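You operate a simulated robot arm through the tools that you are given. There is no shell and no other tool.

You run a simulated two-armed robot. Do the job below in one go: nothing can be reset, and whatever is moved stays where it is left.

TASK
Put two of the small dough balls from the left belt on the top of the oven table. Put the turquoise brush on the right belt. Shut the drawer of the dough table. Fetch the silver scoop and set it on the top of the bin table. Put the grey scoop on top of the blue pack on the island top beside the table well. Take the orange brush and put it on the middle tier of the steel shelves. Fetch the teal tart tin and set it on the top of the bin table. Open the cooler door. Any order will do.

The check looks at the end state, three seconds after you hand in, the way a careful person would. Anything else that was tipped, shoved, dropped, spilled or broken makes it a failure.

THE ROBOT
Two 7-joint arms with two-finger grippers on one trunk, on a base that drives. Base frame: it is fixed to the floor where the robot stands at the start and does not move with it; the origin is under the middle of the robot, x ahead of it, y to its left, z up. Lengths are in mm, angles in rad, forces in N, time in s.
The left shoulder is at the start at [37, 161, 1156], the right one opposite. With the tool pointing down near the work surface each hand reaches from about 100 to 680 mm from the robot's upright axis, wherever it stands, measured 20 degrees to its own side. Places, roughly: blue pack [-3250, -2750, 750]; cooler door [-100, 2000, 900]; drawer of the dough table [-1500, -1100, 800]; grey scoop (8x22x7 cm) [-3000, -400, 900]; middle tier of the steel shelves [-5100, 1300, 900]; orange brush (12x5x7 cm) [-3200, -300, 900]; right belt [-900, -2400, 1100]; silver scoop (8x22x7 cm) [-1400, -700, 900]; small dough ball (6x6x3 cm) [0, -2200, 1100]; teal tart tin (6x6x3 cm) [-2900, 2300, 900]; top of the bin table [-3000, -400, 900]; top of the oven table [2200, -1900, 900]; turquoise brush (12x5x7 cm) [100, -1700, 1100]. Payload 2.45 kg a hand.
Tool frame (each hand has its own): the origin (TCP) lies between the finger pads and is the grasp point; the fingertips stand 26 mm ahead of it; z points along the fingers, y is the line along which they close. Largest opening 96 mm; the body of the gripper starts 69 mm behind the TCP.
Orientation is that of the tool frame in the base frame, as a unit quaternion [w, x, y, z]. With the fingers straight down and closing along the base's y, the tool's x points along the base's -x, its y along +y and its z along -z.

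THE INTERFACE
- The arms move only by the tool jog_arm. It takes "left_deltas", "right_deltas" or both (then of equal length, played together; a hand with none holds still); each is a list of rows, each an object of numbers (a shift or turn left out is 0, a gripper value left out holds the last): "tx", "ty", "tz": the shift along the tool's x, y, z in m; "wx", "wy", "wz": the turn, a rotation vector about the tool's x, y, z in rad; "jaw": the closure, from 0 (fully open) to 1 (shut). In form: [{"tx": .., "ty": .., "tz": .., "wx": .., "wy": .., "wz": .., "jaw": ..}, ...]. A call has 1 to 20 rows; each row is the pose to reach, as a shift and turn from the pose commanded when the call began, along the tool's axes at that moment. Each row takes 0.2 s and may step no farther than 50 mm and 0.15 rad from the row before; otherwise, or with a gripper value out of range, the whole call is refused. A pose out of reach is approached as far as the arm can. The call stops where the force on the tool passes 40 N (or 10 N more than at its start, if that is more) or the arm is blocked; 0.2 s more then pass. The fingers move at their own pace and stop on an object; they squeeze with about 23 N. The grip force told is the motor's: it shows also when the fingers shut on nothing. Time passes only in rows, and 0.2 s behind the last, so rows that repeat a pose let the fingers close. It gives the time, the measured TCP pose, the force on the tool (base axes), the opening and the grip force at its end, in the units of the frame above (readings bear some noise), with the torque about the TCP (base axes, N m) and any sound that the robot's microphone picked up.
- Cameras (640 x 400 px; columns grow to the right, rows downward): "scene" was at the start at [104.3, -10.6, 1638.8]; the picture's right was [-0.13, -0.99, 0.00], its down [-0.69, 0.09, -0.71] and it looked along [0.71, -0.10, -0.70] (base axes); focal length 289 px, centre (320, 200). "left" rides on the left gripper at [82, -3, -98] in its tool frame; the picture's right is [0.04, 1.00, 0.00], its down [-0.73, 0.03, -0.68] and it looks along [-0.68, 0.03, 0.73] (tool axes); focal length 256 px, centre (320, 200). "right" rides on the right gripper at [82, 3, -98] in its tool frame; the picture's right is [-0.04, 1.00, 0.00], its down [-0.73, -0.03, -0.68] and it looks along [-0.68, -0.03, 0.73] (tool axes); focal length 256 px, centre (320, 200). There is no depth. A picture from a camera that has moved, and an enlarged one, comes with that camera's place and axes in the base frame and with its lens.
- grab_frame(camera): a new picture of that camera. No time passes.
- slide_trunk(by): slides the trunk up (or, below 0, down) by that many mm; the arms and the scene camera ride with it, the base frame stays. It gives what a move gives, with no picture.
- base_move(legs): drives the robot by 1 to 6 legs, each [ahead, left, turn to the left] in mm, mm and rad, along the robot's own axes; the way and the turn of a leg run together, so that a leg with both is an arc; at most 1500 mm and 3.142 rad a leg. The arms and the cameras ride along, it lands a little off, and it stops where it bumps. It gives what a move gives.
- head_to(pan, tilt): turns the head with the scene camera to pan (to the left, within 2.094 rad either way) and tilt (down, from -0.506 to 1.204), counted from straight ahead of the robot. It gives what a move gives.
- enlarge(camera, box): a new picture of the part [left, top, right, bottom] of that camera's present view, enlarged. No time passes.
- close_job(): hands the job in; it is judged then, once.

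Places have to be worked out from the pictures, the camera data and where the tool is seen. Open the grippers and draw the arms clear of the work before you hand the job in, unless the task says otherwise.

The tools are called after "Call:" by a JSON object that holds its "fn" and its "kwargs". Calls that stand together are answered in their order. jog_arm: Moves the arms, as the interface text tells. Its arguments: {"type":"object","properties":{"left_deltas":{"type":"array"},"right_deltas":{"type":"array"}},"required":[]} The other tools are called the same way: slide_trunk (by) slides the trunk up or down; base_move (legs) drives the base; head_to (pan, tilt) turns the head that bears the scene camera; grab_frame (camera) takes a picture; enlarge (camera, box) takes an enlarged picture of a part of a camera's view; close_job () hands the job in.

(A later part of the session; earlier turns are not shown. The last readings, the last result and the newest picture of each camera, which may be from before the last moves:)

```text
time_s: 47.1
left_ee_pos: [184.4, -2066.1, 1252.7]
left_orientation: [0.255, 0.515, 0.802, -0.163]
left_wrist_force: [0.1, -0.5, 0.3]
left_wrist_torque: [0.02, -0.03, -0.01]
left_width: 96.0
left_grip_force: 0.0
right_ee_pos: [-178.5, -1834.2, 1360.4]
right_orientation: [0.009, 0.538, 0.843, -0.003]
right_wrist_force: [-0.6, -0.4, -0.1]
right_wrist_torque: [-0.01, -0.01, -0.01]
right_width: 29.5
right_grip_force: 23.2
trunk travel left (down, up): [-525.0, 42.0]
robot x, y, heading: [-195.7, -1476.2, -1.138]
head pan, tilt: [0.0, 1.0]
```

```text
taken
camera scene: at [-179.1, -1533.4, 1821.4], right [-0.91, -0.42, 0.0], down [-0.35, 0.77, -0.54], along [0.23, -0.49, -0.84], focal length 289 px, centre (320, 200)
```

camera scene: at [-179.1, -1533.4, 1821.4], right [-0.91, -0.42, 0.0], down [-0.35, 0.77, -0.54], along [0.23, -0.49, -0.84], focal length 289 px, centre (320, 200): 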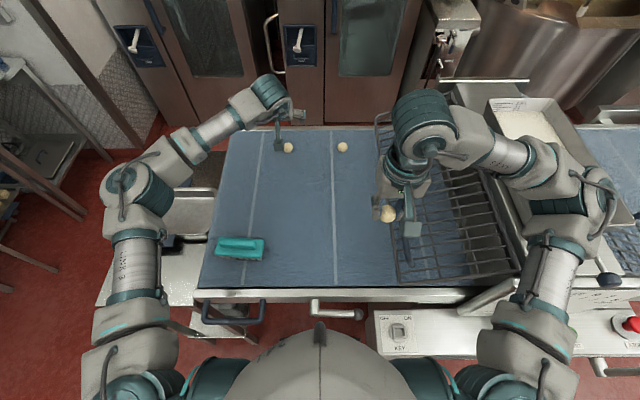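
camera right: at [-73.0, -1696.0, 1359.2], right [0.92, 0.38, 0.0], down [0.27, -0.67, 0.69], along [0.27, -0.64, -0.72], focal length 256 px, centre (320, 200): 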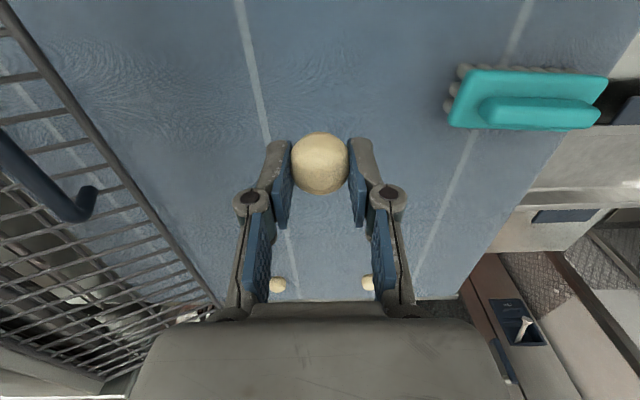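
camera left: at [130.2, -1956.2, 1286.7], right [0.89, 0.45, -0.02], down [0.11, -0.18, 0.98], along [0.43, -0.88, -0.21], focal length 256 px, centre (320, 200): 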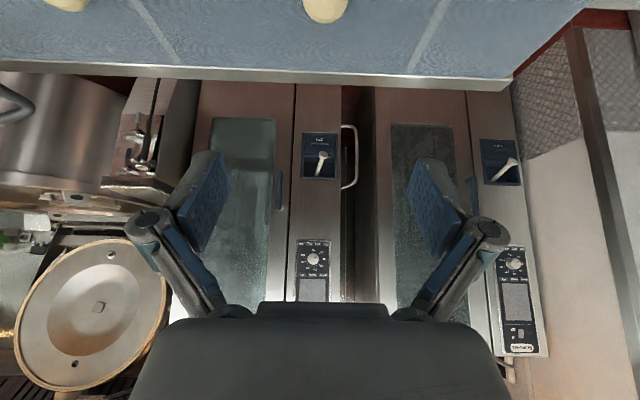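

The left hand reached the pitched pose easily; its camera puts ball A at (195,-2087). I'll descend vertically to a hover just above it and check.

Call:
{"fn": "jog_arm", "kwargs": {"left_deltas": [{"tx": 0.0138, "ty": 0.0003, "tz": 0.026, "jaw": 0}, {"tx": 0.0275, "ty": 0.0005, "tz": 0.052}, {"tx": 0.0413, "ty": 0.0008, "tz": 0.0782}, {"tx": 0.0413, "ty": 0.0008, "tz": 0.0782}]}}

Call:
{"fn": "grab_frame", "kwargs": {"camera": "left"}}

Call:
{"fn": "enlarge", "kwargs": {"camera": "scene", "box": [200, 60, 400, 185]}}

```text
time_s: 48.1
left_ee_pos: [189.7, -2074.7, 1166.1]
left_orientation: [0.253, 0.514, 0.803, -0.164]
left_wrist_force: [-0.1, 1.1, 0.0]
left_wrist_torque: [0.01, -0.04, -0.01]
left_width: 96.0
left_grip_force: 0.0
right_ee_pos: [-177.4, -1833.9, 1360.9]
right_orientation: [0.009, 0.538, 0.843, -0.003]
right_wrist_force: [0.4, -0.3, 0.1]
right_wrist_torque: [-0.02, -0.03, 0.02]
right_width: 29.7
right_grip_force: 23.2
trunk travel left (down, up): [-525.0, 42.0]
robot x, y, heading: [-199.3, -1473.7, -1.143]
head pan, tilt: [0.0, 1.0]
```

```text
taken
camera left: at [135.4, -1965.4, 1200.2], right [0.89, 0.45, -0.02], down [0.11, -0.18, 0.98], along [0.43, -0.88, -0.21], focal length 256 px, centre (320, 200)
```

left: 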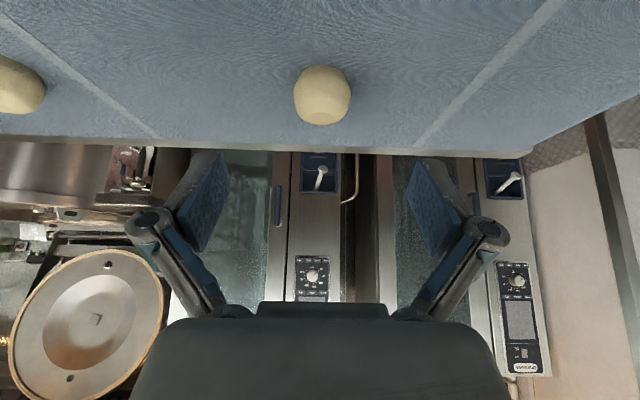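

```text
3.20 times, centred on (300, 122) of scene
camera zoom: at [-177.4, -1532.2, 1821.4], right [-0.91, -0.42, 0.0], down [-0.35, 0.77, -0.54], along [0.23, -0.49, -0.84], focal length 926 px, centre (384, 448)
```

zoom: 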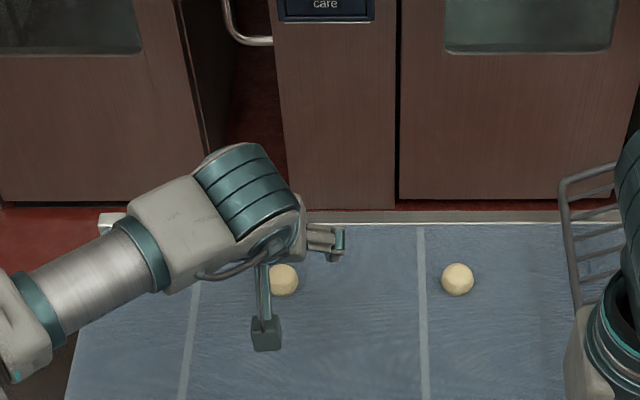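

Ball A is centred between the open fingers. I'll descend to TCP z≈1129 (tips just above the belt) and close.

Call:
{"fn": "jog_arm", "kwargs": {"left_deltas": [{"tx": 0.012, "ty": 0, "tz": 0.014, "jaw": 0}, {"tx": 0.0243, "tz": 0.0282}, {"tx": 0.0243, "tz": 0.0282, "jaw": 0.4}, {"tx": 0.0243, "tz": 0.0282, "jaw": 0.7}, {"tx": 0.0243, "tz": 0.0282, "jaw": 1}, {"tx": 0.0243, "tz": 0.0282, "jaw": 1}]}}

Call:
{"fn": "grab_frame", "kwargs": {"camera": "left"}}

```text
time_s: 49.5
left_ee_pos: [190.6, -2070.7, 1129.5]
left_orientation: [0.254, 0.514, 0.803, -0.164]
left_wrist_force: [-0.5, 0.9, 0.9]
left_wrist_torque: [-0.01, -0.06, -0.02]
left_width: 29.7
left_grip_force: 22.9
right_ee_pos: [-174.4, -1832.6, 1360.3]
right_orientation: [0.008, 0.539, 0.842, -0.006]
right_wrist_force: [-0.2, 0.1, -0.8]
right_wrist_torque: [0.02, -0.02, 0.01]
right_width: 29.3
right_grip_force: 23.0
trunk travel left (down, up): [-525.0, 42.0]
robot x, y, heading: [-194.3, -1479.6, -1.141]
head pan, tilt: [0.0, 1.0]
```

```text
taken
camera left: at [137.0, -1960.5, 1163.2], right [0.89, 0.45, -0.03], down [0.12, -0.18, 0.98], along [0.43, -0.88, -0.21], focal length 256 px, centre (320, 200)
```

left: 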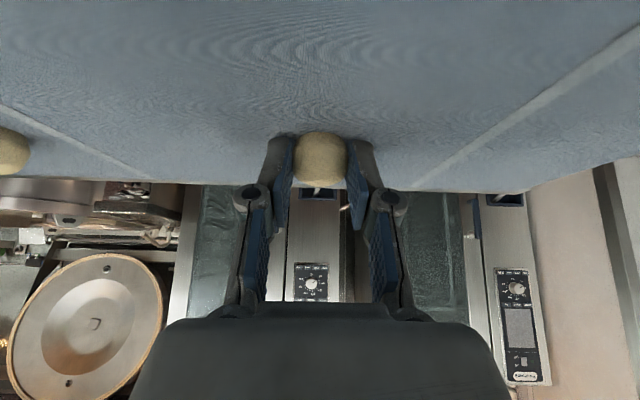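

Ball A is held (29.7 mm). I'll lift it, then retract the left hand back to its upright carry pose.

Call:
{"fn": "jog_arm", "kwargs": {"left_deltas": [{"tx": -0.0216, "tz": -0.0306, "jaw": 1}, {"tx": -0.0433, "tz": -0.0612}, {"tx": -0.0649, "tz": -0.0919}, {"tx": -0.0865, "tz": -0.1225}, {"tx": -0.0696, "ty": 0.0163, "tz": -0.1528, "wy": 0.075}, {"tx": -0.0528, "ty": 0.0325, "tz": -0.183, "wy": 0.15}, {"tx": -0.0359, "ty": 0.0488, "tz": -0.2133, "wy": 0.225}, {"tx": -0.019, "ty": 0.065, "tz": -0.2436, "wy": 0.3}, {"tx": -0.0022, "ty": 0.0813, "tz": -0.2738, "wy": 0.375}, {"tx": 0.0147, "ty": 0.0975, "tz": -0.3041, "wy": 0.45}, {"tx": 0.0316, "ty": 0.1138, "tz": -0.3344, "wy": 0.525}, {"tx": 0.0485, "ty": 0.13, "tz": -0.3647, "wy": 0.6}, {"tx": 0.0485, "ty": 0.13, "tz": -0.3647, "wy": 0.6}]}}

Call:
{"fn": "grab_frame", "kwargs": {"camera": "scene"}}

Call:
{"fn": "head_to", "kwargs": {"pan": 0.75, "tilt": 0.6}}

Call:
{"fn": "grab_frame", "kwargs": {"camera": "scene"}}

```text
time_s: 52.3
left_ee_pos: [205.4, -1789.1, 1399.3]
left_orientation: [0.003, 0.538, 0.843, -0.005]
left_wrist_force: [-0.2, -0.3, -0.5]
left_wrist_torque: [-0.01, 0.01, -0.02]
left_width: 29.7
left_grip_force: 23.1
right_ee_pos: [-175.1, -1832.9, 1360.3]
right_orientation: [0.009, 0.538, 0.843, -0.005]
right_wrist_force: [-0.8, 0.5, 0.9]
right_wrist_torque: [-0.01, 0.01, 0.02]
right_width: 29.5
right_grip_force: 23.0
trunk travel left (down, up): [-525.0, 42.0]
robot x, y, heading: [-198.1, -1477.8, -1.141]
head pan, tilt: [0.0, 1.0]
```

```text
taken
camera scene: at [-170.9, -1527.6, 1821.4], right [-0.91, -0.42, 0.0], down [-0.35, 0.77, -0.54], along [0.22, -0.49, -0.84], focal length 289 px, centre (320, 200)
```

scene: 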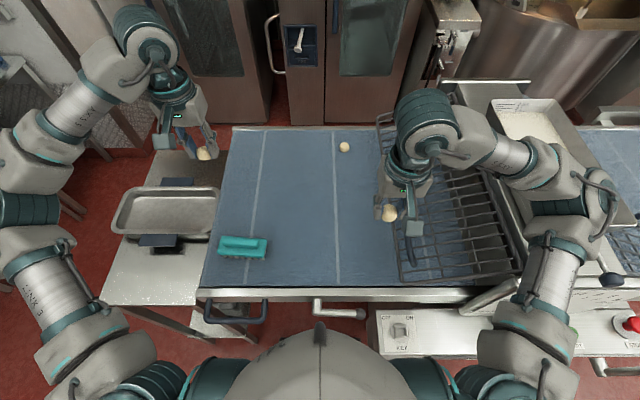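

```text
time_s: 53.4
left_ee_pos: [203.5, -1789.2, 1398.9]
left_orientation: [0.004, 0.539, 0.842, -0.006]
left_wrist_force: [-0.5, 0.2, 0.3]
left_wrist_torque: [0.02, 0.0, 0.01]
left_width: 29.6
left_grip_force: 23.1
right_ee_pos: [-175.1, -1832.4, 1361.2]
right_orientation: [0.009, 0.539, 0.842, -0.005]
right_wrist_force: [-0.2, 0.7, -0.1]
right_wrist_torque: [0.01, 0.04, -0.01]
right_width: 29.3
right_grip_force: 22.7
trunk travel left (down, up): [-525.0, 42.0]
robot x, y, heading: [-196.9, -1475.1, -1.134]
head pan, tilt: [0.75, 0.6]
```

```text
taken
camera scene: at [-119.1, -1498.5, 1853.4], right [-0.38, -0.92, 0.0], down [-0.52, 0.22, -0.82], along [0.76, -0.31, -0.57], focal length 289 px, centre (320, 200)
```

scene: 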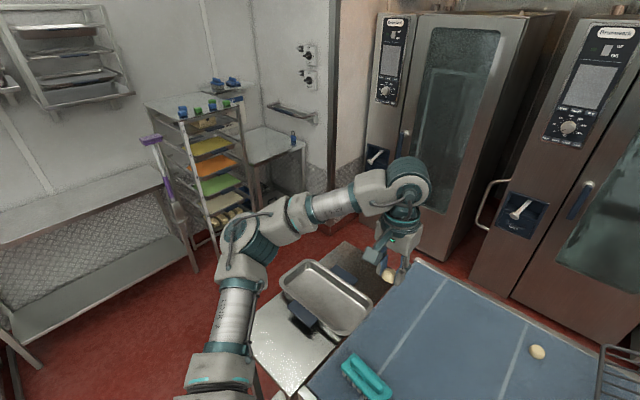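

Both balls are in hand. The oven table (with the blue padlock on it) has its front edge around (1766,-1730)–(1930,-2200). I'll back off, shift left past the small table, and check the corridor before going forward.

Call:
{"fn": "base_move", "kwargs": {"legs": [[-450, 0, 0], [0, 1080, 0]]}}

Call:
{"fn": "head_to", "kwargs": {"pan": 0.3, "tilt": 0.6}}

Call:
{"fn": "grab_frame", "kwargs": {"camera": "scene"}}

```text
time_s: 61.3
left_ee_pos: [993.7, -932.5, 1400.4]
left_orientation: [0.007, 0.54, 0.841, -0.002]
left_wrist_force: [-0.4, -0.2, -0.5]
left_wrist_torque: [0.03, -0.03, -0.02]
left_width: 29.6
left_grip_force: 23.3
right_ee_pos: [614.1, -974.7, 1359.0]
right_orientation: [0.01, 0.541, 0.841, -0.003]
right_wrist_force: [-0.1, -0.4, 0.6]
right_wrist_torque: [0.03, 0.02, -0.01]
right_width: 29.4
right_grip_force: 23.2
trunk travel left (down, up): [-525.0, 42.0]
robot x, y, heading: [603.4, -613.2, -1.139]
head pan, tilt: [0.75, 0.6]
```

```text
time_s: 62.2
left_ee_pos: [991.9, -928.8, 1402.4]
left_orientation: [0.008, 0.54, 0.841, -0.003]
left_wrist_force: [-1.2, -0.1, -0.6]
left_wrist_torque: [0.02, -0.04, 0.03]
left_width: 29.4
left_grip_force: 22.9
right_ee_pos: [612.7, -972.9, 1360.1]
right_orientation: [0.011, 0.54, 0.841, -0.004]
right_wrist_force: [-0.8, 0.4, -0.9]
right_wrist_torque: [0.04, 0.01, 0.01]
right_width: 29.5
right_grip_force: 22.9
trunk travel left (down, up): [-525.0, 42.0]
robot x, y, heading: [601.3, -616.5, -1.144]
head pan, tilt: [0.3, 0.6]
```

```text
taken
camera scene: at [644.0, -675.1, 1853.5], right [-0.75, -0.67, -0.01], down [-0.37, 0.43, -0.82], along [0.55, -0.61, -0.57], focal length 289 px, centre (320, 200)
```

scene: 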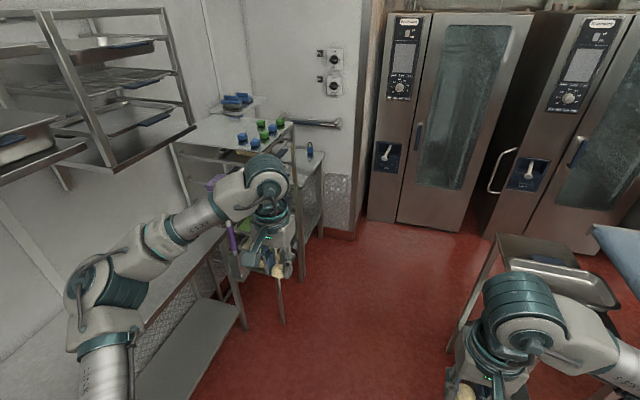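

Corridor is clear. I'll drive ahead 1500 mm alongside the small table and look again.

Call:
{"fn": "base_move", "kwargs": {"legs": [[1500, 0, 0]]}}

Call:
{"fn": "head_to", "kwargs": {"pan": 1.2, "tilt": 0.7}}

Call:
{"fn": "grab_frame", "kwargs": {"camera": "scene"}}

```text
time_s: 69.7
left_ee_pos: [1630.6, -2309.5, 1400.2]
left_orientation: [0.006, 0.543, 0.84, -0.008]
left_wrist_force: [0.7, 0.5, -0.5]
left_wrist_torque: [0.0, 0.0, 0.0]
left_width: 29.3
left_grip_force: 23.0
right_ee_pos: [1251.3, -2349.7, 1362.9]
right_orientation: [0.009, 0.542, 0.841, -0.007]
right_wrist_force: [0.6, -1.0, -0.3]
right_wrist_torque: [-0.02, 0.01, 0.0]
right_width: 29.1
right_grip_force: 23.2
trunk travel left (down, up): [-525.0, 42.0]
robot x, y, heading: [1229.2, -2000.2, -1.15]
head pan, tilt: [0.3, 0.6]
```

```text
time_s: 70.9
left_ee_pos: [1610.9, -2314.9, 1403.4]
left_orientation: [0.01, 0.544, 0.839, -0.002]
left_wrist_force: [-0.1, 0.1, 0.4]
left_wrist_torque: [0.02, -0.08, 0.02]
left_width: 29.2
left_grip_force: 23.0
right_ee_pos: [1231.2, -2354.9, 1361.4]
right_orientation: [0.013, 0.544, 0.839, -0.003]
right_wrist_force: [0.6, 0.3, 0.2]
right_wrist_torque: [0.03, 0.0, -0.03]
right_width: 29.3
right_grip_force: 23.2
trunk travel left (down, up): [-525.0, 42.0]
robot x, y, heading: [1227.2, -2001.5, -1.148]
head pan, tilt: [1.201, 0.7]
```

```text
taken
camera scene: at [1301.8, -1986.5, 1845.2], right [0.05, -1.0, 0.0], down [-0.64, -0.03, -0.77], along [0.76, 0.04, -0.64], focal length 289 px, centre (320, 200)
```

scene: 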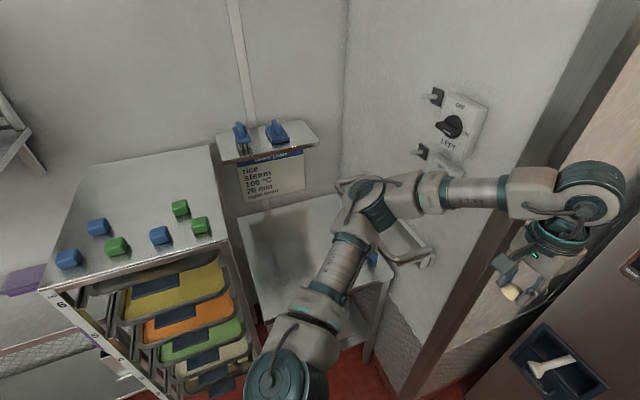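

I'm alongside the nook with the oven table; a partition wall end stands at its right side, so I'll shift away from it before turning left to face the table.

Call:
{"fn": "base_move", "kwargs": {"legs": [[60, -150, 0], [0, 0, 1.57]]}}

Call:
{"fn": "head_to", "kwargs": {"pan": 0, "tilt": 0.7}}

Call:
{"fn": "grab_frame", "kwargs": {"camera": "scene"}}

```text
time_s: 76.2
left_ee_pos: [1417.5, -1717.2, 1401.9]
left_orientation: [0.01, -0.217, 0.976, 0.002]
left_wrist_force: [1.1, -0.1, -0.1]
left_wrist_torque: [0.04, 0.0, 0.01]
left_width: 29.7
left_grip_force: 22.9
right_ee_pos: [1463.8, -2096.1, 1364.5]
right_orientation: [0.014, -0.214, 0.977, 0.001]
right_wrist_force: [0.5, -0.1, 0.8]
right_wrist_torque: [0.11, 0.0, 0.01]
right_width: 29.6
right_grip_force: 23.3
trunk travel left (down, up): [-525.0, 42.0]
robot x, y, heading: [1118.1, -2113.6, 0.443]
head pan, tilt: [1.201, 0.7]
```

```text
time_s: 77.6
left_ee_pos: [1387.8, -1653.4, 1388.4]
left_orientation: [0.015, -0.216, 0.976, -0.023]
left_wrist_force: [0.0, 1.2, -0.2]
left_wrist_torque: [-0.08, 0.04, 0.03]
left_width: 29.7
left_grip_force: 22.9
right_ee_pos: [1429.4, -2033.2, 1367.7]
right_orientation: [0.019, -0.215, 0.976, -0.023]
right_wrist_force: [-0.9, -0.2, -1.0]
right_wrist_torque: [0.06, -0.07, 0.01]
right_width: 29.5
right_grip_force: 23.2
trunk travel left (down, up): [-525.0, 42.0]
robot x, y, heading: [1110.8, -2105.5, 0.433]
head pan, tilt: [0.0, 0.7]
```

```text
taken
camera scene: at [1147.9, -1996.1, 1840.6], right [0.42, -0.91, 0.05], down [-0.58, -0.31, -0.76], along [0.7, 0.29, -0.65], focal length 289 px, centre (320, 200)
```

scene: 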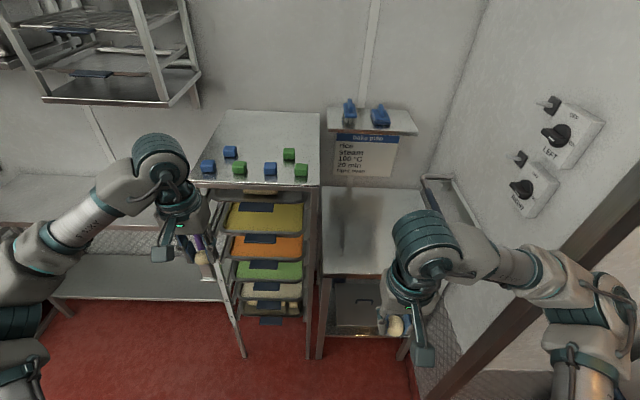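

The trunk is swaying noticeably after that turn (a roll of ~0.05 rad). I'll wait for it to settle and re-check.

Call:
{"fn": "head_to", "kwargs": {"pan": 0, "tilt": 0.7}}

Call:
{"fn": "grab_frame", "kwargs": {"camera": "scene"}}

Call:
{"fn": "head_to", "kwargs": {"pan": 0, "tilt": 0.75}}

Call:
{"fn": "head_to", "kwargs": {"pan": 0, "tilt": 0.7}}

Call:
{"fn": "grab_frame", "kwargs": {"camera": "scene"}}

```text
time_s: 78.2
left_ee_pos: [1403.3, -1700.6, 1400.0]
left_orientation: [0.012, -0.218, 0.976, -0.005]
left_wrist_force: [0.7, 0.0, -0.1]
left_wrist_torque: [0.05, 0.04, 0.0]
left_width: 29.6
left_grip_force: 22.9
right_ee_pos: [1451.1, -2081.8, 1366.1]
right_orientation: [0.018, -0.214, 0.977, -0.006]
right_wrist_force: [-0.5, -0.6, 0.0]
right_wrist_torque: [0.09, 0.03, 0.0]
right_width: 29.6
right_grip_force: 23.0
trunk travel left (down, up): [-525.0, 42.0]
robot x, y, heading: [1115.2, -2111.3, 0.442]
head pan, tilt: [0.0, 0.7]
```

```text
taken
camera scene: at [1207.5, -2131.2, 1842.6], right [0.42, -0.91, -0.03], down [-0.6, -0.26, -0.76], along [0.68, 0.34, -0.65], focal length 289 px, centre (320, 200)
```

scene: 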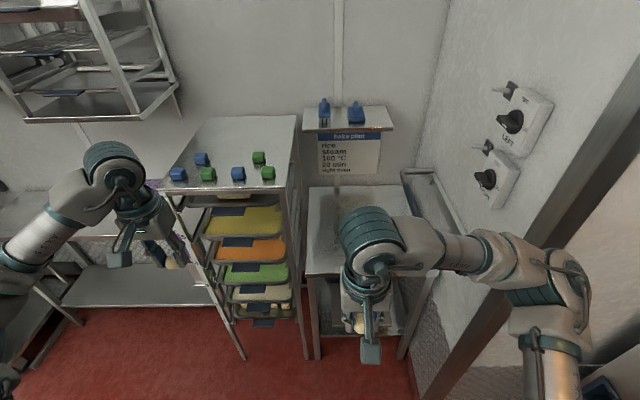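

```text
time_s: 78.8
left_ee_pos: [1415.5, -1734.6, 1408.7]
left_orientation: [0.014, -0.215, 0.977, 0.005]
left_wrist_force: [-0.2, 0.6, 0.0]
left_wrist_torque: [0.02, -0.03, -0.02]
left_width: 29.3
left_grip_force: 22.7
right_ee_pos: [1461.5, -2112.0, 1365.8]
right_orientation: [0.019, -0.216, 0.976, 0.005]
right_wrist_force: [0.5, 1.9, 0.4]
right_wrist_torque: [-0.06, 0.02, -0.01]
right_width: 29.6
right_grip_force: 22.7
trunk travel left (down, up): [-525.0, 42.0]
robot x, y, heading: [1123.2, -2123.2, 0.441]
head pan, tilt: [0.0, 0.75]
```

```text
time_s: 79.4
left_ee_pos: [1369.3, -1629.2, 1387.2]
left_orientation: [0.02, -0.219, 0.975, -0.029]
left_wrist_force: [-0.9, 0.4, -0.5]
left_wrist_torque: [-0.03, -0.07, 0.0]
left_width: 29.4
left_grip_force: 23.0
right_ee_pos: [1415.6, -2009.6, 1372.1]
right_orientation: [0.024, -0.217, 0.976, -0.029]
right_wrist_force: [0.2, -0.1, 0.2]
right_wrist_torque: [0.05, -0.01, 0.02]
right_width: 29.4
right_grip_force: 23.2
trunk travel left (down, up): [-525.0, 42.0]
robot x, y, heading: [1114.7, -2105.9, 0.442]
head pan, tilt: [0.0, 0.7]
```

```text
taken
camera scene: at [1141.8, -2006.1, 1843.3], right [0.42, -0.9, 0.04], down [-0.57, -0.3, -0.76], along [0.7, 0.3, -0.64], focal length 289 px, centre (320, 200)
```

scene: 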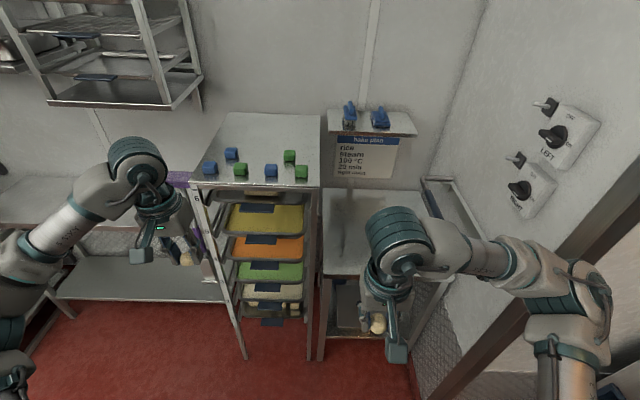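

The sway is not decaying – it's about ±70 mm at the head with the trunk raised. I'll lower the trunk right away to stabilise (nothing is below the hands here).

Call:
{"fn": "slide_trunk", "kwargs": {"by": -200}}

Call:
{"fn": "grab_frame", "kwargs": {"camera": "scene"}}

Call:
{"fn": "slide_trunk", "kwargs": {"by": -1}}

Call:
{"fn": "grab_frame", "kwargs": {"camera": "scene"}}

```text
time_s: 81.6
left_ee_pos: [1396.5, -1683.5, 1194.6]
left_orientation: [0.013, -0.215, 0.976, -0.011]
left_wrist_force: [0.0, 0.1, -1.4]
left_wrist_torque: [0.03, 0.01, 0.01]
left_width: 29.4
left_grip_force: 23.2
right_ee_pos: [1441.8, -2062.4, 1166.0]
right_orientation: [0.019, -0.213, 0.977, -0.013]
right_wrist_force: [-0.4, 0.0, -0.9]
right_wrist_torque: [0.0, 0.01, 0.0]
right_width: 29.5
right_grip_force: 22.9
trunk travel left (down, up): [-325.0, 242.0]
robot x, y, heading: [1112.3, -2110.0, 0.426]
head pan, tilt: [0.0, 0.7]
```

```text
taken
camera scene: at [1193.5, -2015.7, 1641.7], right [0.42, -0.91, 0.03], down [-0.58, -0.3, -0.76], along [0.7, 0.3, -0.65], focal length 289 px, centre (320, 200)
```

scene: 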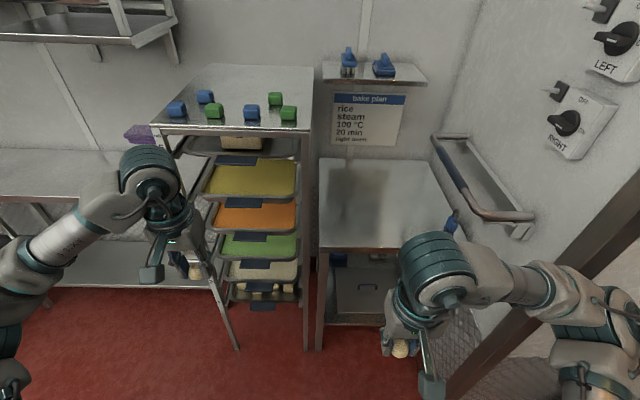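

```text
time_s: 82.1
left_ee_pos: [1397.6, -1688.5, 1198.7]
left_orientation: [0.015, -0.218, 0.976, -0.009]
left_wrist_force: [-0.2, -0.3, 1.7]
left_wrist_torque: [0.04, 0.01, 0.0]
left_width: 29.5
left_grip_force: 23.0
right_ee_pos: [1446.4, -2068.2, 1166.1]
right_orientation: [0.02, -0.214, 0.977, -0.01]
right_wrist_force: [0.6, -0.4, 0.3]
right_wrist_torque: [0.03, -0.01, 0.02]
right_width: 29.7
right_grip_force: 23.0
trunk travel left (down, up): [-324.0, 243.0]
robot x, y, heading: [1114.8, -2111.4, 0.436]
head pan, tilt: [0.0, 0.7]
```

```text
taken
camera scene: at [1227.4, -2094.6, 1642.7], right [0.42, -0.91, -0.02], down [-0.59, -0.26, -0.76], along [0.68, 0.33, -0.65], focal length 289 px, centre (320, 200)
```

scene: 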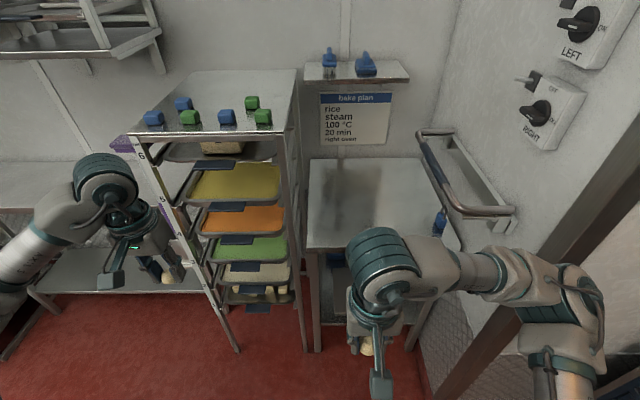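

Sway is reduced at the lower height. I'll hold still for about 4 seconds to let it settle.

Call:
{"fn": "jog_arm", "kwargs": {"left_deltas": [{"jaw": 1}, {"jaw": 1}, {"jaw": 1}, {"jaw": 1}, {"jaw": 1}, {"jaw": 1}, {"jaw": 1}, {"jaw": 1}, {"jaw": 1}, {"jaw": 1}, {"jaw": 1}, {"jaw": 1}, {"jaw": 1}, {"jaw": 1}, {"jaw": 1}, {"jaw": 1}, {"jaw": 1}, {"jaw": 1}, {"jaw": 1}, {"jaw": 1}]}}

Call:
{"fn": "grab_frame", "kwargs": {"camera": "scene"}}

Call:
{"fn": "jog_arm", "kwargs": {"left_deltas": [{"jaw": 1}, {"jaw": 1}]}}

Call:
{"fn": "jog_arm", "kwargs": {"left_deltas": [{"jaw": 1}, {"jaw": 1}]}}

```text
time_s: 86.5
left_ee_pos: [1428.7, -1762.8, 1213.7]
left_orientation: [0.011, -0.211, 0.977, 0.02]
left_wrist_force: [1.3, -2.8, -1.1]
left_wrist_torque: [0.25, 0.07, 0.02]
left_width: 29.4
left_grip_force: 22.8
right_ee_pos: [1475.1, -2139.3, 1161.0]
right_orientation: [0.014, -0.211, 0.977, 0.018]
right_wrist_force: [1.3, -1.4, -0.1]
right_wrist_torque: [0.11, 0.13, -0.01]
right_width: 29.4
right_grip_force: 23.0
trunk travel left (down, up): [-324.0, 243.0]
robot x, y, heading: [1123.2, -2122.7, 0.439]
head pan, tilt: [0.0, 0.7]
stopped in row 20 (left hand): the arm was blocked; the commanded pose is now the measured one
```

```text
taken
camera scene: at [1244.4, -2133.6, 1642.8], right [0.42, -0.91, -0.04], down [-0.6, -0.25, -0.76], along [0.68, 0.34, -0.65], focal length 289 px, centre (320, 200)
```

scene: 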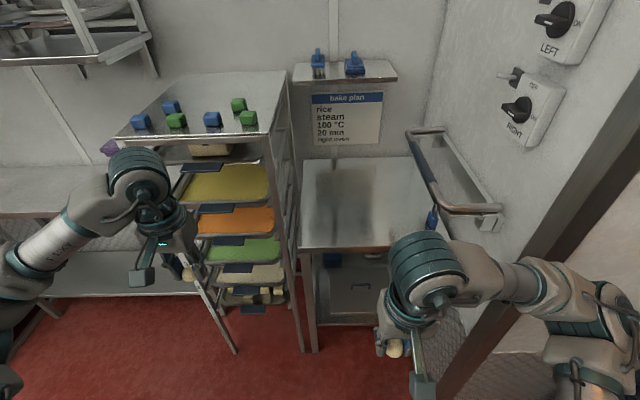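

```text
time_s: 87.1
left_ee_pos: [1404.6, -1712.6, 1203.1]
left_orientation: [0.015, -0.216, 0.976, -0.001]
left_wrist_force: [0.0, -0.1, 0.1]
left_wrist_torque: [-0.04, -0.08, -0.02]
left_width: 29.6
left_grip_force: 23.1
right_ee_pos: [1450.3, -2091.0, 1167.2]
right_orientation: [0.02, -0.216, 0.976, -0.005]
right_wrist_force: [-0.1, 0.2, 0.0]
right_wrist_torque: [0.0, -0.01, 0.02]
right_width: 29.5
right_grip_force: 22.6
trunk travel left (down, up): [-324.0, 243.0]
robot x, y, heading: [1118.5, -2119.2, 0.442]
head pan, tilt: [0.0, 0.7]
```

```text
time_s: 87.9
left_ee_pos: [1380.1, -1669.8, 1197.5]
left_orientation: [0.019, -0.22, 0.975, -0.017]
left_wrist_force: [-1.2, 0.8, 0.6]
left_wrist_torque: [-0.14, -0.07, -0.02]
left_width: 29.3
left_grip_force: 23.1
right_ee_pos: [1427.9, -2051.3, 1171.2]
right_orientation: [0.026, -0.219, 0.975, -0.017]
right_wrist_force: [-1.0, 0.5, -1.1]
right_wrist_torque: [-0.01, -0.04, 0.01]
right_width: 29.5
right_grip_force: 23.4
trunk travel left (down, up): [-324.0, 243.0]
robot x, y, heading: [1114.2, -2113.1, 0.441]
head pan, tilt: [0.0, 0.7]
stopped in row 2 (left hand): the arm was blocked; the commanded pose is now the measured one
```

The sway persists, so I'll sample it in short steps to understand its period and whether it decays.

Call:
{"fn": "jog_arm", "kwargs": {"right_deltas": [{"jaw": 1}]}}

Call:
{"fn": "jog_arm", "kwargs": {"right_deltas": [{"jaw": 1}]}}

Call:
{"fn": "jog_arm", "kwargs": {"right_deltas": [{"jaw": 1}]}}

Call:
{"fn": "jog_arm", "kwargs": {"right_deltas": [{"jaw": 1}]}}

Call:
{"fn": "jog_arm", "kwargs": {"right_deltas": [{"jaw": 1}]}}

Call:
{"fn": "jog_arm", "kwargs": {"right_deltas": [{"jaw": 1}]}}

```text
time_s: 88.5
left_ee_pos: [1392.3, -1703.5, 1205.0]
left_orientation: [0.02, -0.217, 0.976, -0.005]
left_wrist_force: [-0.3, -0.1, 0.8]
left_wrist_torque: [-0.06, 0.0, 0.02]
left_width: 29.3
left_grip_force: 23.1
right_ee_pos: [1439.1, -2083.6, 1169.4]
right_orientation: [0.024, -0.216, 0.976, -0.007]
right_wrist_force: [-0.5, 0.4, -0.4]
right_wrist_torque: [-0.04, -0.04, 0.03]
right_width: 29.6
right_grip_force: 23.0
trunk travel left (down, up): [-324.0, 243.0]
robot x, y, heading: [1118.5, -2118.3, 0.441]
head pan, tilt: [0.0, 0.7]
stopped in row 1 (right hand): the arm was blocked; the commanded pose is now the measured one
```

```text
time_s: 88.9
left_ee_pos: [1395.4, -1707.0, 1204.3]
left_orientation: [0.019, -0.217, 0.976, -0.005]
left_wrist_force: [0.1, -0.3, -0.3]
left_wrist_torque: [0.01, -0.03, 0.0]
left_width: 29.7
left_grip_force: 22.6
right_ee_pos: [1442.5, -2087.2, 1168.9]
right_orientation: [0.023, -0.215, 0.976, -0.008]
right_wrist_force: [0.6, -0.5, -0.8]
right_wrist_torque: [0.02, -0.02, 0.0]
right_width: 29.5
right_grip_force: 23.4
trunk travel left (down, up): [-324.0, 243.0]
robot x, y, heading: [1119.5, -2118.9, 0.44]
head pan, tilt: [0.0, 0.7]
```

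```text
time_s: 89.3
left_ee_pos: [1403.4, -1723.0, 1208.4]
left_orientation: [0.017, -0.215, 0.976, 0.001]
left_wrist_force: [-0.6, 0.8, -0.3]
left_wrist_torque: [0.0, 0.02, -0.02]
left_width: 29.9
left_grip_force: 22.8
right_ee_pos: [1449.4, -2102.4, 1168.5]
right_orientation: [0.023, -0.215, 0.976, 0.0]
right_wrist_force: [0.3, 0.1, 0.7]
right_wrist_torque: [0.02, 0.05, -0.01]
right_width: 29.4
right_grip_force: 23.6
trunk travel left (down, up): [-324.0, 243.0]
robot x, y, heading: [1123.1, -2122.5, 0.438]
head pan, tilt: [0.0, 0.7]
```

```text
time_s: 89.7
left_ee_pos: [1385.0, -1685.4, 1200.4]
left_orientation: [0.021, -0.217, 0.976, -0.012]
left_wrist_force: [-1.4, -0.6, -0.3]
left_wrist_torque: [-0.09, -0.02, 0.03]
left_width: 29.4
left_grip_force: 23.6
right_ee_pos: [1432.6, -2066.2, 1171.9]
right_orientation: [0.025, -0.216, 0.976, -0.014]
right_wrist_force: [-0.7, 0.4, -0.1]
right_wrist_torque: [-0.02, -0.02, 0.04]
right_width: 29.6
right_grip_force: 22.7
trunk travel left (down, up): [-324.0, 243.0]
robot x, y, heading: [1118.7, -2115.3, 0.438]
head pan, tilt: [0.0, 0.7]
```

```text
time_s: 90.3
left_ee_pos: [1389.1, -1702.0, 1204.2]
left_orientation: [0.021, -0.217, 0.976, -0.009]
left_wrist_force: [-1.4, -0.1, 0.0]
left_wrist_torque: [-0.06, 0.0, 0.01]
left_width: 29.3
left_grip_force: 22.6
right_ee_pos: [1436.5, -2081.3, 1171.7]
right_orientation: [0.027, -0.215, 0.976, -0.011]
right_wrist_force: [-0.9, 1.5, 0.7]
right_wrist_torque: [-0.01, -0.06, 0.02]
right_width: 29.6
right_grip_force: 22.9
trunk travel left (down, up): [-324.0, 243.0]
robot x, y, heading: [1124.9, -2122.8, 0.44]
head pan, tilt: [0.0, 0.7]
stopped in row 1 (right hand): the arm was blocked; the commanded pose is now the measured one
```

```text
time_s: 90.7
left_ee_pos: [1397.1, -1718.5, 1207.0]
left_orientation: [0.02, -0.214, 0.977, -0.003]
left_wrist_force: [-0.5, -0.3, -0.2]
left_wrist_torque: [0.02, 0.03, 0.02]
left_width: 29.5
left_grip_force: 22.9
right_ee_pos: [1445.2, -2095.7, 1170.6]
right_orientation: [0.025, -0.212, 0.977, -0.007]
right_wrist_force: [0.2, 0.4, 0.1]
right_wrist_torque: [-0.01, 0.01, 0.0]
right_width: 29.5
right_grip_force: 22.8
trunk travel left (down, up): [-324.0, 243.0]
robot x, y, heading: [1120.8, -2126.5, 0.439]
head pan, tilt: [0.0, 0.7]
```

It oscillates with a ~1 s period without clearly decaying, so something may be touching. I'll look around the robot for contact.

Call:
{"fn": "head_to", "kwargs": {"pan": 1.9, "tilt": 1.0}}

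Call:
{"fn": "grab_frame", "kwargs": {"camera": "scene"}}

Call:
{"fn": "head_to", "kwargs": {"pan": -1.9, "tilt": 1.0}}

Call:
{"fn": "grab_frame", "kwargs": {"camera": "scene"}}

Call:
{"fn": "head_to", "kwargs": {"pan": 0, "tilt": 1.0}}

Call:
{"fn": "grab_frame", "kwargs": {"camera": "scene"}}

```text
time_s: 92.6
left_ee_pos: [1403.0, -1732.2, 1210.1]
left_orientation: [0.019, -0.213, 0.977, 0.002]
left_wrist_force: [-0.2, -1.2, -0.1]
left_wrist_torque: [0.09, 0.03, 0.04]
left_width: 29.5
left_grip_force: 22.8
right_ee_pos: [1450.2, -2109.2, 1169.6]
right_orientation: [0.024, -0.213, 0.977, -0.001]
right_wrist_force: [0.8, 0.4, 1.7]
right_wrist_torque: [0.02, 0.04, 0.01]
right_width: 29.2
right_grip_force: 23.1
trunk travel left (down, up): [-324.0, 243.0]
robot x, y, heading: [1123.6, -2134.1, 0.437]
head pan, tilt: [1.901, 1.0]
```

```text
taken
camera scene: at [1097.6, -2072.2, 1621.1], right [0.72, 0.69, 0.0], down [0.58, -0.61, -0.54], along [-0.38, 0.39, -0.84], focal length 289 px, centre (320, 200)
```

scene: 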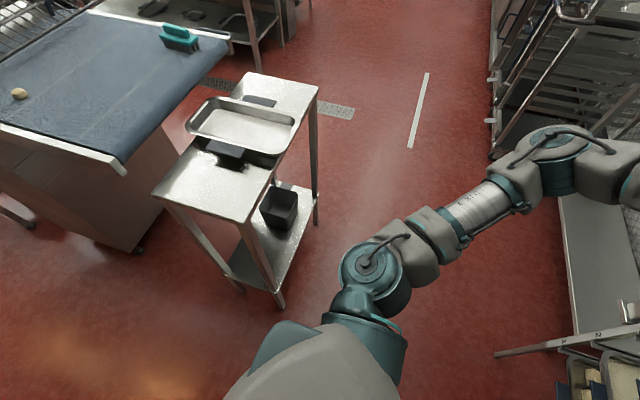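

```text
time_s: 95.7
left_ee_pos: [1387.2, -1696.6, 1202.4]
left_orientation: [0.021, -0.216, 0.976, -0.01]
left_wrist_force: [-0.7, 0.0, -0.9]
left_wrist_torque: [-0.03, -0.01, 0.01]
left_width: 29.3
left_grip_force: 23.2
right_ee_pos: [1435.1, -2076.0, 1172.0]
right_orientation: [0.026, -0.215, 0.976, -0.013]
right_wrist_force: [-0.6, 0.4, -0.9]
right_wrist_torque: [-0.02, -0.03, 0.0]
right_width: 29.5
right_grip_force: 22.9
trunk travel left (down, up): [-324.0, 243.0]
robot x, y, heading: [1120.5, -2120.5, 0.437]
head pan, tilt: [-1.901, 1.0]
```

```text
taken
camera scene: at [1146.3, -2177.1, 1621.1], right [-0.99, -0.11, 0.0], down [-0.09, 0.83, -0.54], along [0.06, -0.54, -0.84], focal length 289 px, centre (320, 200)
```

scene: 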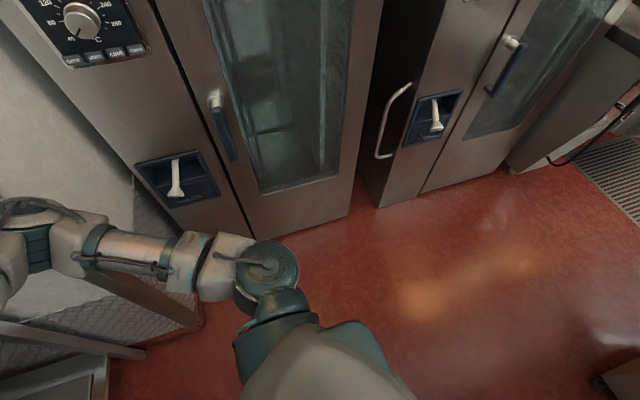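

```text
time_s: 97.6
left_ee_pos: [1382.2, -1685.5, 1200.6]
left_orientation: [0.023, -0.217, 0.976, -0.014]
left_wrist_force: [-0.1, 0.3, 0.0]
left_wrist_torque: [-0.08, -0.05, 0.05]
left_width: 29.5
left_grip_force: 23.2
right_ee_pos: [1427.7, -2065.3, 1172.9]
right_orientation: [0.028, -0.215, 0.976, -0.016]
right_wrist_force: [-0.9, 1.1, -0.3]
right_wrist_torque: [-0.01, -0.06, 0.01]
right_width: 29.6
right_grip_force: 23.7
trunk travel left (down, up): [-324.0, 243.0]
robot x, y, heading: [1119.8, -2120.3, 0.439]
head pan, tilt: [0.0, 1.0]
```

```text
taken
camera scene: at [1192.2, -2057.9, 1620.4], right [0.42, -0.91, 0.02], down [-0.76, -0.37, -0.54], along [0.49, 0.22, -0.84], focal length 289 px, centre (320, 200)
```

scene: 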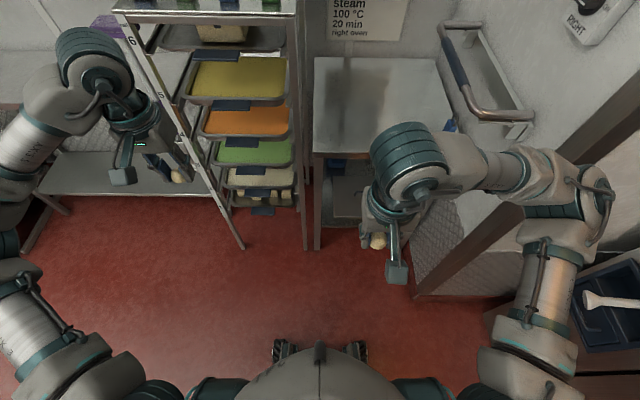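

Nothing is touching; it seems to be lightly damped compliance. I'll wait in place again without moving the head.

Call:
{"fn": "jog_arm", "kwargs": {"right_deltas": [{"jaw": 1}, {"jaw": 1}, {"jaw": 1}, {"jaw": 1}, {"jaw": 1}, {"jaw": 1}, {"jaw": 1}, {"jaw": 1}, {"jaw": 1}, {"jaw": 1}]}}

Call:
{"fn": "jog_arm", "kwargs": {"right_deltas": [{"jaw": 1}]}}

Call:
{"fn": "jog_arm", "kwargs": {"right_deltas": [{"jaw": 1}]}}

Call:
{"fn": "jog_arm", "kwargs": {"right_deltas": [{"jaw": 1}]}}

Call:
{"fn": "grab_frame", "kwargs": {"camera": "scene"}}

```text
time_s: 100.0
left_ee_pos: [1409.8, -1754.3, 1215.5]
left_orientation: [0.02, -0.211, 0.977, 0.011]
left_wrist_force: [0.6, -0.5, 0.0]
left_wrist_torque: [0.09, 0.02, -0.01]
left_width: 29.7
left_grip_force: 23.1
right_ee_pos: [1455.7, -2131.7, 1169.0]
right_orientation: [0.023, -0.21, 0.977, 0.007]
right_wrist_force: [1.4, 0.5, 0.5]
right_wrist_torque: [0.06, 0.05, -0.01]
right_width: 29.6
right_grip_force: 23.1
trunk travel left (down, up): [-324.0, 243.0]
robot x, y, heading: [1125.8, -2136.4, 0.44]
head pan, tilt: [0.0, 1.0]
stopped in row 10 (right hand): the arm was blocked; the commanded pose is now the measured one
```

```text
time_s: 100.6
left_ee_pos: [1394.6, -1732.8, 1212.9]
left_orientation: [0.022, -0.213, 0.977, 0.004]
left_wrist_force: [1.0, 1.0, 0.6]
left_wrist_torque: [0.07, -0.01, -0.06]
left_width: 29.4
left_grip_force: 23.3
right_ee_pos: [1442.8, -2110.4, 1172.2]
right_orientation: [0.026, -0.213, 0.977, 0.001]
right_wrist_force: [-0.3, -0.3, 0.3]
right_wrist_torque: [0.03, 0.02, 0.0]
right_width: 29.5
right_grip_force: 22.9
trunk travel left (down, up): [-324.0, 243.0]
robot x, y, heading: [1122.1, -2123.7, 0.438]
head pan, tilt: [0.0, 1.0]
stopped in row 1 (right hand): the arm was blocked; the commanded pose is now the measured one
```

```text
time_s: 101.0
left_ee_pos: [1396.5, -1730.8, 1212.7]
left_orientation: [0.023, -0.215, 0.976, 0.004]
left_wrist_force: [1.0, 0.5, -0.5]
left_wrist_torque: [-0.01, -0.03, 0.0]
left_width: 29.3
left_grip_force: 23.1
right_ee_pos: [1443.7, -2109.9, 1170.3]
right_orientation: [0.027, -0.214, 0.976, 0.0]
right_wrist_force: [-0.6, -0.4, -0.1]
right_wrist_torque: [-0.02, -0.01, 0.01]
right_width: 29.6
right_grip_force: 23.3
trunk travel left (down, up): [-324.0, 243.0]
robot x, y, heading: [1120.6, -2122.9, 0.44]
head pan, tilt: [0.0, 1.0]
```

```text
time_s: 101.4
left_ee_pos: [1389.3, -1717.6, 1209.1]
left_orientation: [0.023, -0.214, 0.976, -0.002]
left_wrist_force: [0.1, 1.0, -0.5]
left_wrist_torque: [0.0, -0.04, 0.0]
left_width: 29.2
left_grip_force: 23.1
right_ee_pos: [1437.3, -2096.6, 1174.1]
right_orientation: [0.028, -0.213, 0.977, -0.005]
right_wrist_force: [-0.6, 0.1, 0.4]
right_wrist_torque: [0.04, 0.0, -0.01]
right_width: 29.2
right_grip_force: 23.3
trunk travel left (down, up): [-324.0, 243.0]
robot x, y, heading: [1119.3, -2126.0, 0.438]
head pan, tilt: [0.0, 1.0]
```

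```text
taken
camera scene: at [1194.7, -2062.6, 1620.3], right [0.43, -0.9, 0.02], down [-0.76, -0.37, -0.54], along [0.49, 0.22, -0.84], focal length 289 px, centre (320, 200)
```

scene: 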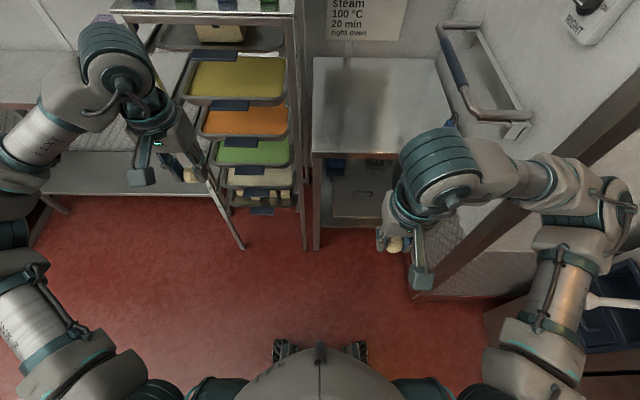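

I'll check whether it settles when no arm command is active, using null head commands to pass time.

Call:
{"fn": "head_to", "kwargs": {"pan": 0, "tilt": 1.0}}

Call:
{"fn": "head_to", "kwargs": {"pan": 0, "tilt": 1.0}}

Call:
{"fn": "head_to", "kwargs": {"pan": 0, "tilt": 1.0}}

Call:
{"fn": "head_to", "kwargs": {"pan": 0, "tilt": 1.0}}

Call:
{"fn": "head_to", "kwargs": {"pan": 0, "tilt": 1.0}}

Call:
{"fn": "head_to", "kwargs": {"pan": 0, "tilt": 1.0}}

```text
time_s: 102.0
left_ee_pos: [1389.0, -1717.9, 1211.3]
left_orientation: [0.024, -0.216, 0.976, -0.001]
left_wrist_force: [-0.2, -0.4, 0.0]
left_wrist_torque: [-0.03, 0.0, 0.01]
left_width: 29.7
left_grip_force: 23.2
right_ee_pos: [1436.3, -2095.8, 1172.8]
right_orientation: [0.028, -0.214, 0.976, -0.005]
right_wrist_force: [-0.1, 0.4, -0.3]
right_wrist_torque: [-0.02, 0.01, 0.02]
right_width: 29.5
right_grip_force: 23.0
trunk travel left (down, up): [-324.0, 243.0]
robot x, y, heading: [1119.8, -2125.4, 0.431]
head pan, tilt: [0.0, 1.0]
```

```text
time_s: 102.6
left_ee_pos: [1405.0, -1749.2, 1215.8]
left_orientation: [0.022, -0.213, 0.977, 0.01]
left_wrist_force: [0.7, -0.6, -0.1]
left_wrist_torque: [0.01, 0.0, -0.03]
left_width: 29.7
left_grip_force: 22.7
right_ee_pos: [1450.7, -2127.7, 1170.3]
right_orientation: [0.026, -0.212, 0.977, 0.008]
right_wrist_force: [0.3, 1.2, -0.4]
right_wrist_torque: [-0.01, 0.01, 0.02]
right_width: 29.6
right_grip_force: 22.7
trunk travel left (down, up): [-324.0, 243.0]
robot x, y, heading: [1122.6, -2126.3, 0.437]
head pan, tilt: [0.0, 1.0]
```

```text
time_s: 103.2
left_ee_pos: [1390.2, -1719.8, 1210.4]
left_orientation: [0.023, -0.215, 0.976, -0.003]
left_wrist_force: [-0.3, 0.6, 0.3]
left_wrist_torque: [-0.02, -0.04, 0.01]
left_width: 29.4
left_grip_force: 22.9
right_ee_pos: [1437.2, -2098.2, 1173.6]
right_orientation: [0.027, -0.214, 0.977, -0.005]
right_wrist_force: [-0.1, 0.3, -0.4]
right_wrist_torque: [0.0, 0.0, 0.0]
right_width: 29.6
right_grip_force: 22.6
trunk travel left (down, up): [-324.0, 243.0]
robot x, y, heading: [1124.6, -2124.2, 0.439]
head pan, tilt: [0.0, 1.0]
```

```text
time_s: 103.8
left_ee_pos: [1388.6, -1717.1, 1209.4]
left_orientation: [0.023, -0.215, 0.976, -0.002]
left_wrist_force: [0.3, 0.3, -0.4]
left_wrist_torque: [-0.04, 0.01, -0.05]
left_width: 29.6
left_grip_force: 23.0
right_ee_pos: [1436.6, -2097.3, 1173.3]
right_orientation: [0.028, -0.214, 0.976, -0.004]
right_wrist_force: [-1.0, 0.2, -1.1]
right_wrist_torque: [0.03, -0.04, 0.0]
right_width: 29.5
right_grip_force: 22.8
trunk travel left (down, up): [-324.0, 243.0]
robot x, y, heading: [1119.8, -2123.7, 0.44]
head pan, tilt: [0.0, 1.0]
```

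```text
time_s: 104.4
left_ee_pos: [1403.9, -1749.3, 1216.7]
left_orientation: [0.02, -0.212, 0.977, 0.01]
left_wrist_force: [0.0, -0.4, -0.5]
left_wrist_torque: [-0.03, 0.04, 0.0]
left_width: 29.4
left_grip_force: 22.9
right_ee_pos: [1450.7, -2125.7, 1171.4]
right_orientation: [0.025, -0.213, 0.977, 0.006]
right_wrist_force: [0.3, -0.2, 0.1]
right_wrist_torque: [0.03, 0.01, 0.0]
right_width: 29.3
right_grip_force: 23.1
trunk travel left (down, up): [-324.0, 243.0]
robot x, y, heading: [1120.4, -2128.6, 0.438]
head pan, tilt: [0.0, 1.0]
```

```text
time_s: 105.0
left_ee_pos: [1390.3, -1718.9, 1211.4]
left_orientation: [0.023, -0.215, 0.976, -0.001]
left_wrist_force: [0.1, 0.8, 0.3]
left_wrist_torque: [-0.05, 0.01, -0.02]
left_width: 29.6
left_grip_force: 22.8
right_ee_pos: [1437.5, -2097.9, 1171.9]
right_orientation: [0.028, -0.214, 0.976, -0.005]
right_wrist_force: [-0.6, 0.8, -0.3]
right_wrist_torque: [0.04, -0.04, 0.01]
right_width: 29.7
right_grip_force: 23.2
trunk travel left (down, up): [-324.0, 243.0]
robot x, y, heading: [1121.7, -2122.5, 0.441]
head pan, tilt: [0.0, 1.0]
```

It's a small sustained limit cycle (±15 mm), not growing. I'll inch forward 125 mm toward the oven table, which also may reset the oscillation, then re-check.

Call:
{"fn": "base_move", "kwargs": {"legs": [[125, 0, 0]]}}

Call:
{"fn": "head_to", "kwargs": {"pan": -0.2, "tilt": 0.8}}

Call:
{"fn": "head_to", "kwargs": {"pan": -0.2, "tilt": 0.8}}

Call:
{"fn": "head_to", "kwargs": {"pan": -0.2, "tilt": 0.8}}

Call:
{"fn": "grab_frame", "kwargs": {"camera": "scene"}}

```text
time_s: 106.2
left_ee_pos: [1514.8, -1695.6, 1215.8]
left_orientation: [0.023, -0.213, 0.977, 0.01]
left_wrist_force: [0.7, -0.7, 0.2]
left_wrist_torque: [0.09, 0.06, 0.04]
left_width: 29.5
left_grip_force: 22.9
right_ee_pos: [1560.9, -2073.1, 1170.5]
right_orientation: [0.026, -0.212, 0.977, 0.007]
right_wrist_force: [0.3, -0.1, -0.5]
right_wrist_torque: [0.06, 0.09, -0.01]
right_width: 29.3
right_grip_force: 22.7
trunk travel left (down, up): [-324.0, 243.0]
robot x, y, heading: [1233.9, -2079.5, 0.437]
head pan, tilt: [0.0, 1.0]
```

```text
time_s: 107.0
left_ee_pos: [1512.7, -1694.9, 1214.8]
left_orientation: [0.022, -0.212, 0.977, 0.007]
left_wrist_force: [-0.4, -0.7, -0.9]
left_wrist_torque: [0.05, 0.0, 0.06]
left_width: 29.5
left_grip_force: 23.3
right_ee_pos: [1560.2, -2070.0, 1171.7]
right_orientation: [0.027, -0.211, 0.977, 0.004]
right_wrist_force: [0.7, -0.7, -0.2]
right_wrist_torque: [-0.01, 0.02, 0.02]
right_width: 29.4
right_grip_force: 23.2
trunk travel left (down, up): [-324.0, 243.0]
robot x, y, heading: [1236.3, -2079.1, 0.439]
head pan, tilt: [-0.201, 0.799]
```

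```text
time_s: 107.6
left_ee_pos: [1500.1, -1663.6, 1209.6]
left_orientation: [0.025, -0.214, 0.976, -0.005]
left_wrist_force: [0.0, 0.5, 0.7]
left_wrist_torque: [-0.02, -0.01, -0.01]
left_width: 29.4
left_grip_force: 22.9
right_ee_pos: [1546.8, -2042.3, 1173.7]
right_orientation: [0.03, -0.215, 0.976, -0.006]
right_wrist_force: [0.6, 0.1, 0.3]
right_wrist_torque: [0.02, -0.05, 0.0]
right_width: 29.6
right_grip_force: 23.5
trunk travel left (down, up): [-324.0, 243.0]
robot x, y, heading: [1231.2, -2076.9, 0.443]
head pan, tilt: [-0.201, 0.799]
```

```text
time_s: 108.2
left_ee_pos: [1506.3, -1679.7, 1213.0]
left_orientation: [0.023, -0.212, 0.977, 0.002]
left_wrist_force: [-0.8, 0.0, 0.1]
left_wrist_torque: [0.03, 0.01, -0.03]
left_width: 29.6
left_grip_force: 23.1
right_ee_pos: [1551.8, -2058.4, 1172.4]
right_orientation: [0.028, -0.214, 0.976, -0.001]
right_wrist_force: [0.8, -0.3, 0.4]
right_wrist_torque: [0.01, -0.02, 0.0]
right_width: 29.6
right_grip_force: 23.0
trunk travel left (down, up): [-324.0, 243.0]
robot x, y, heading: [1235.2, -2079.0, 0.442]
head pan, tilt: [-0.201, 0.799]
```

```text
taken
camera scene: at [1338.3, -2054.9, 1635.6], right [0.23, -0.97, 0.0], down [-0.7, -0.17, -0.69], along [0.67, 0.17, -0.72], focal length 289 px, centre (320, 200)
```

scene: 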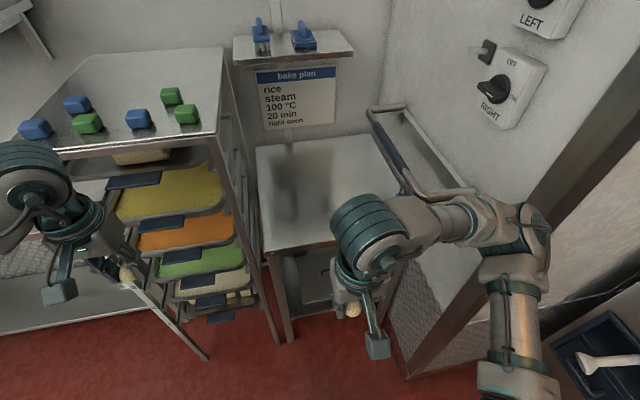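

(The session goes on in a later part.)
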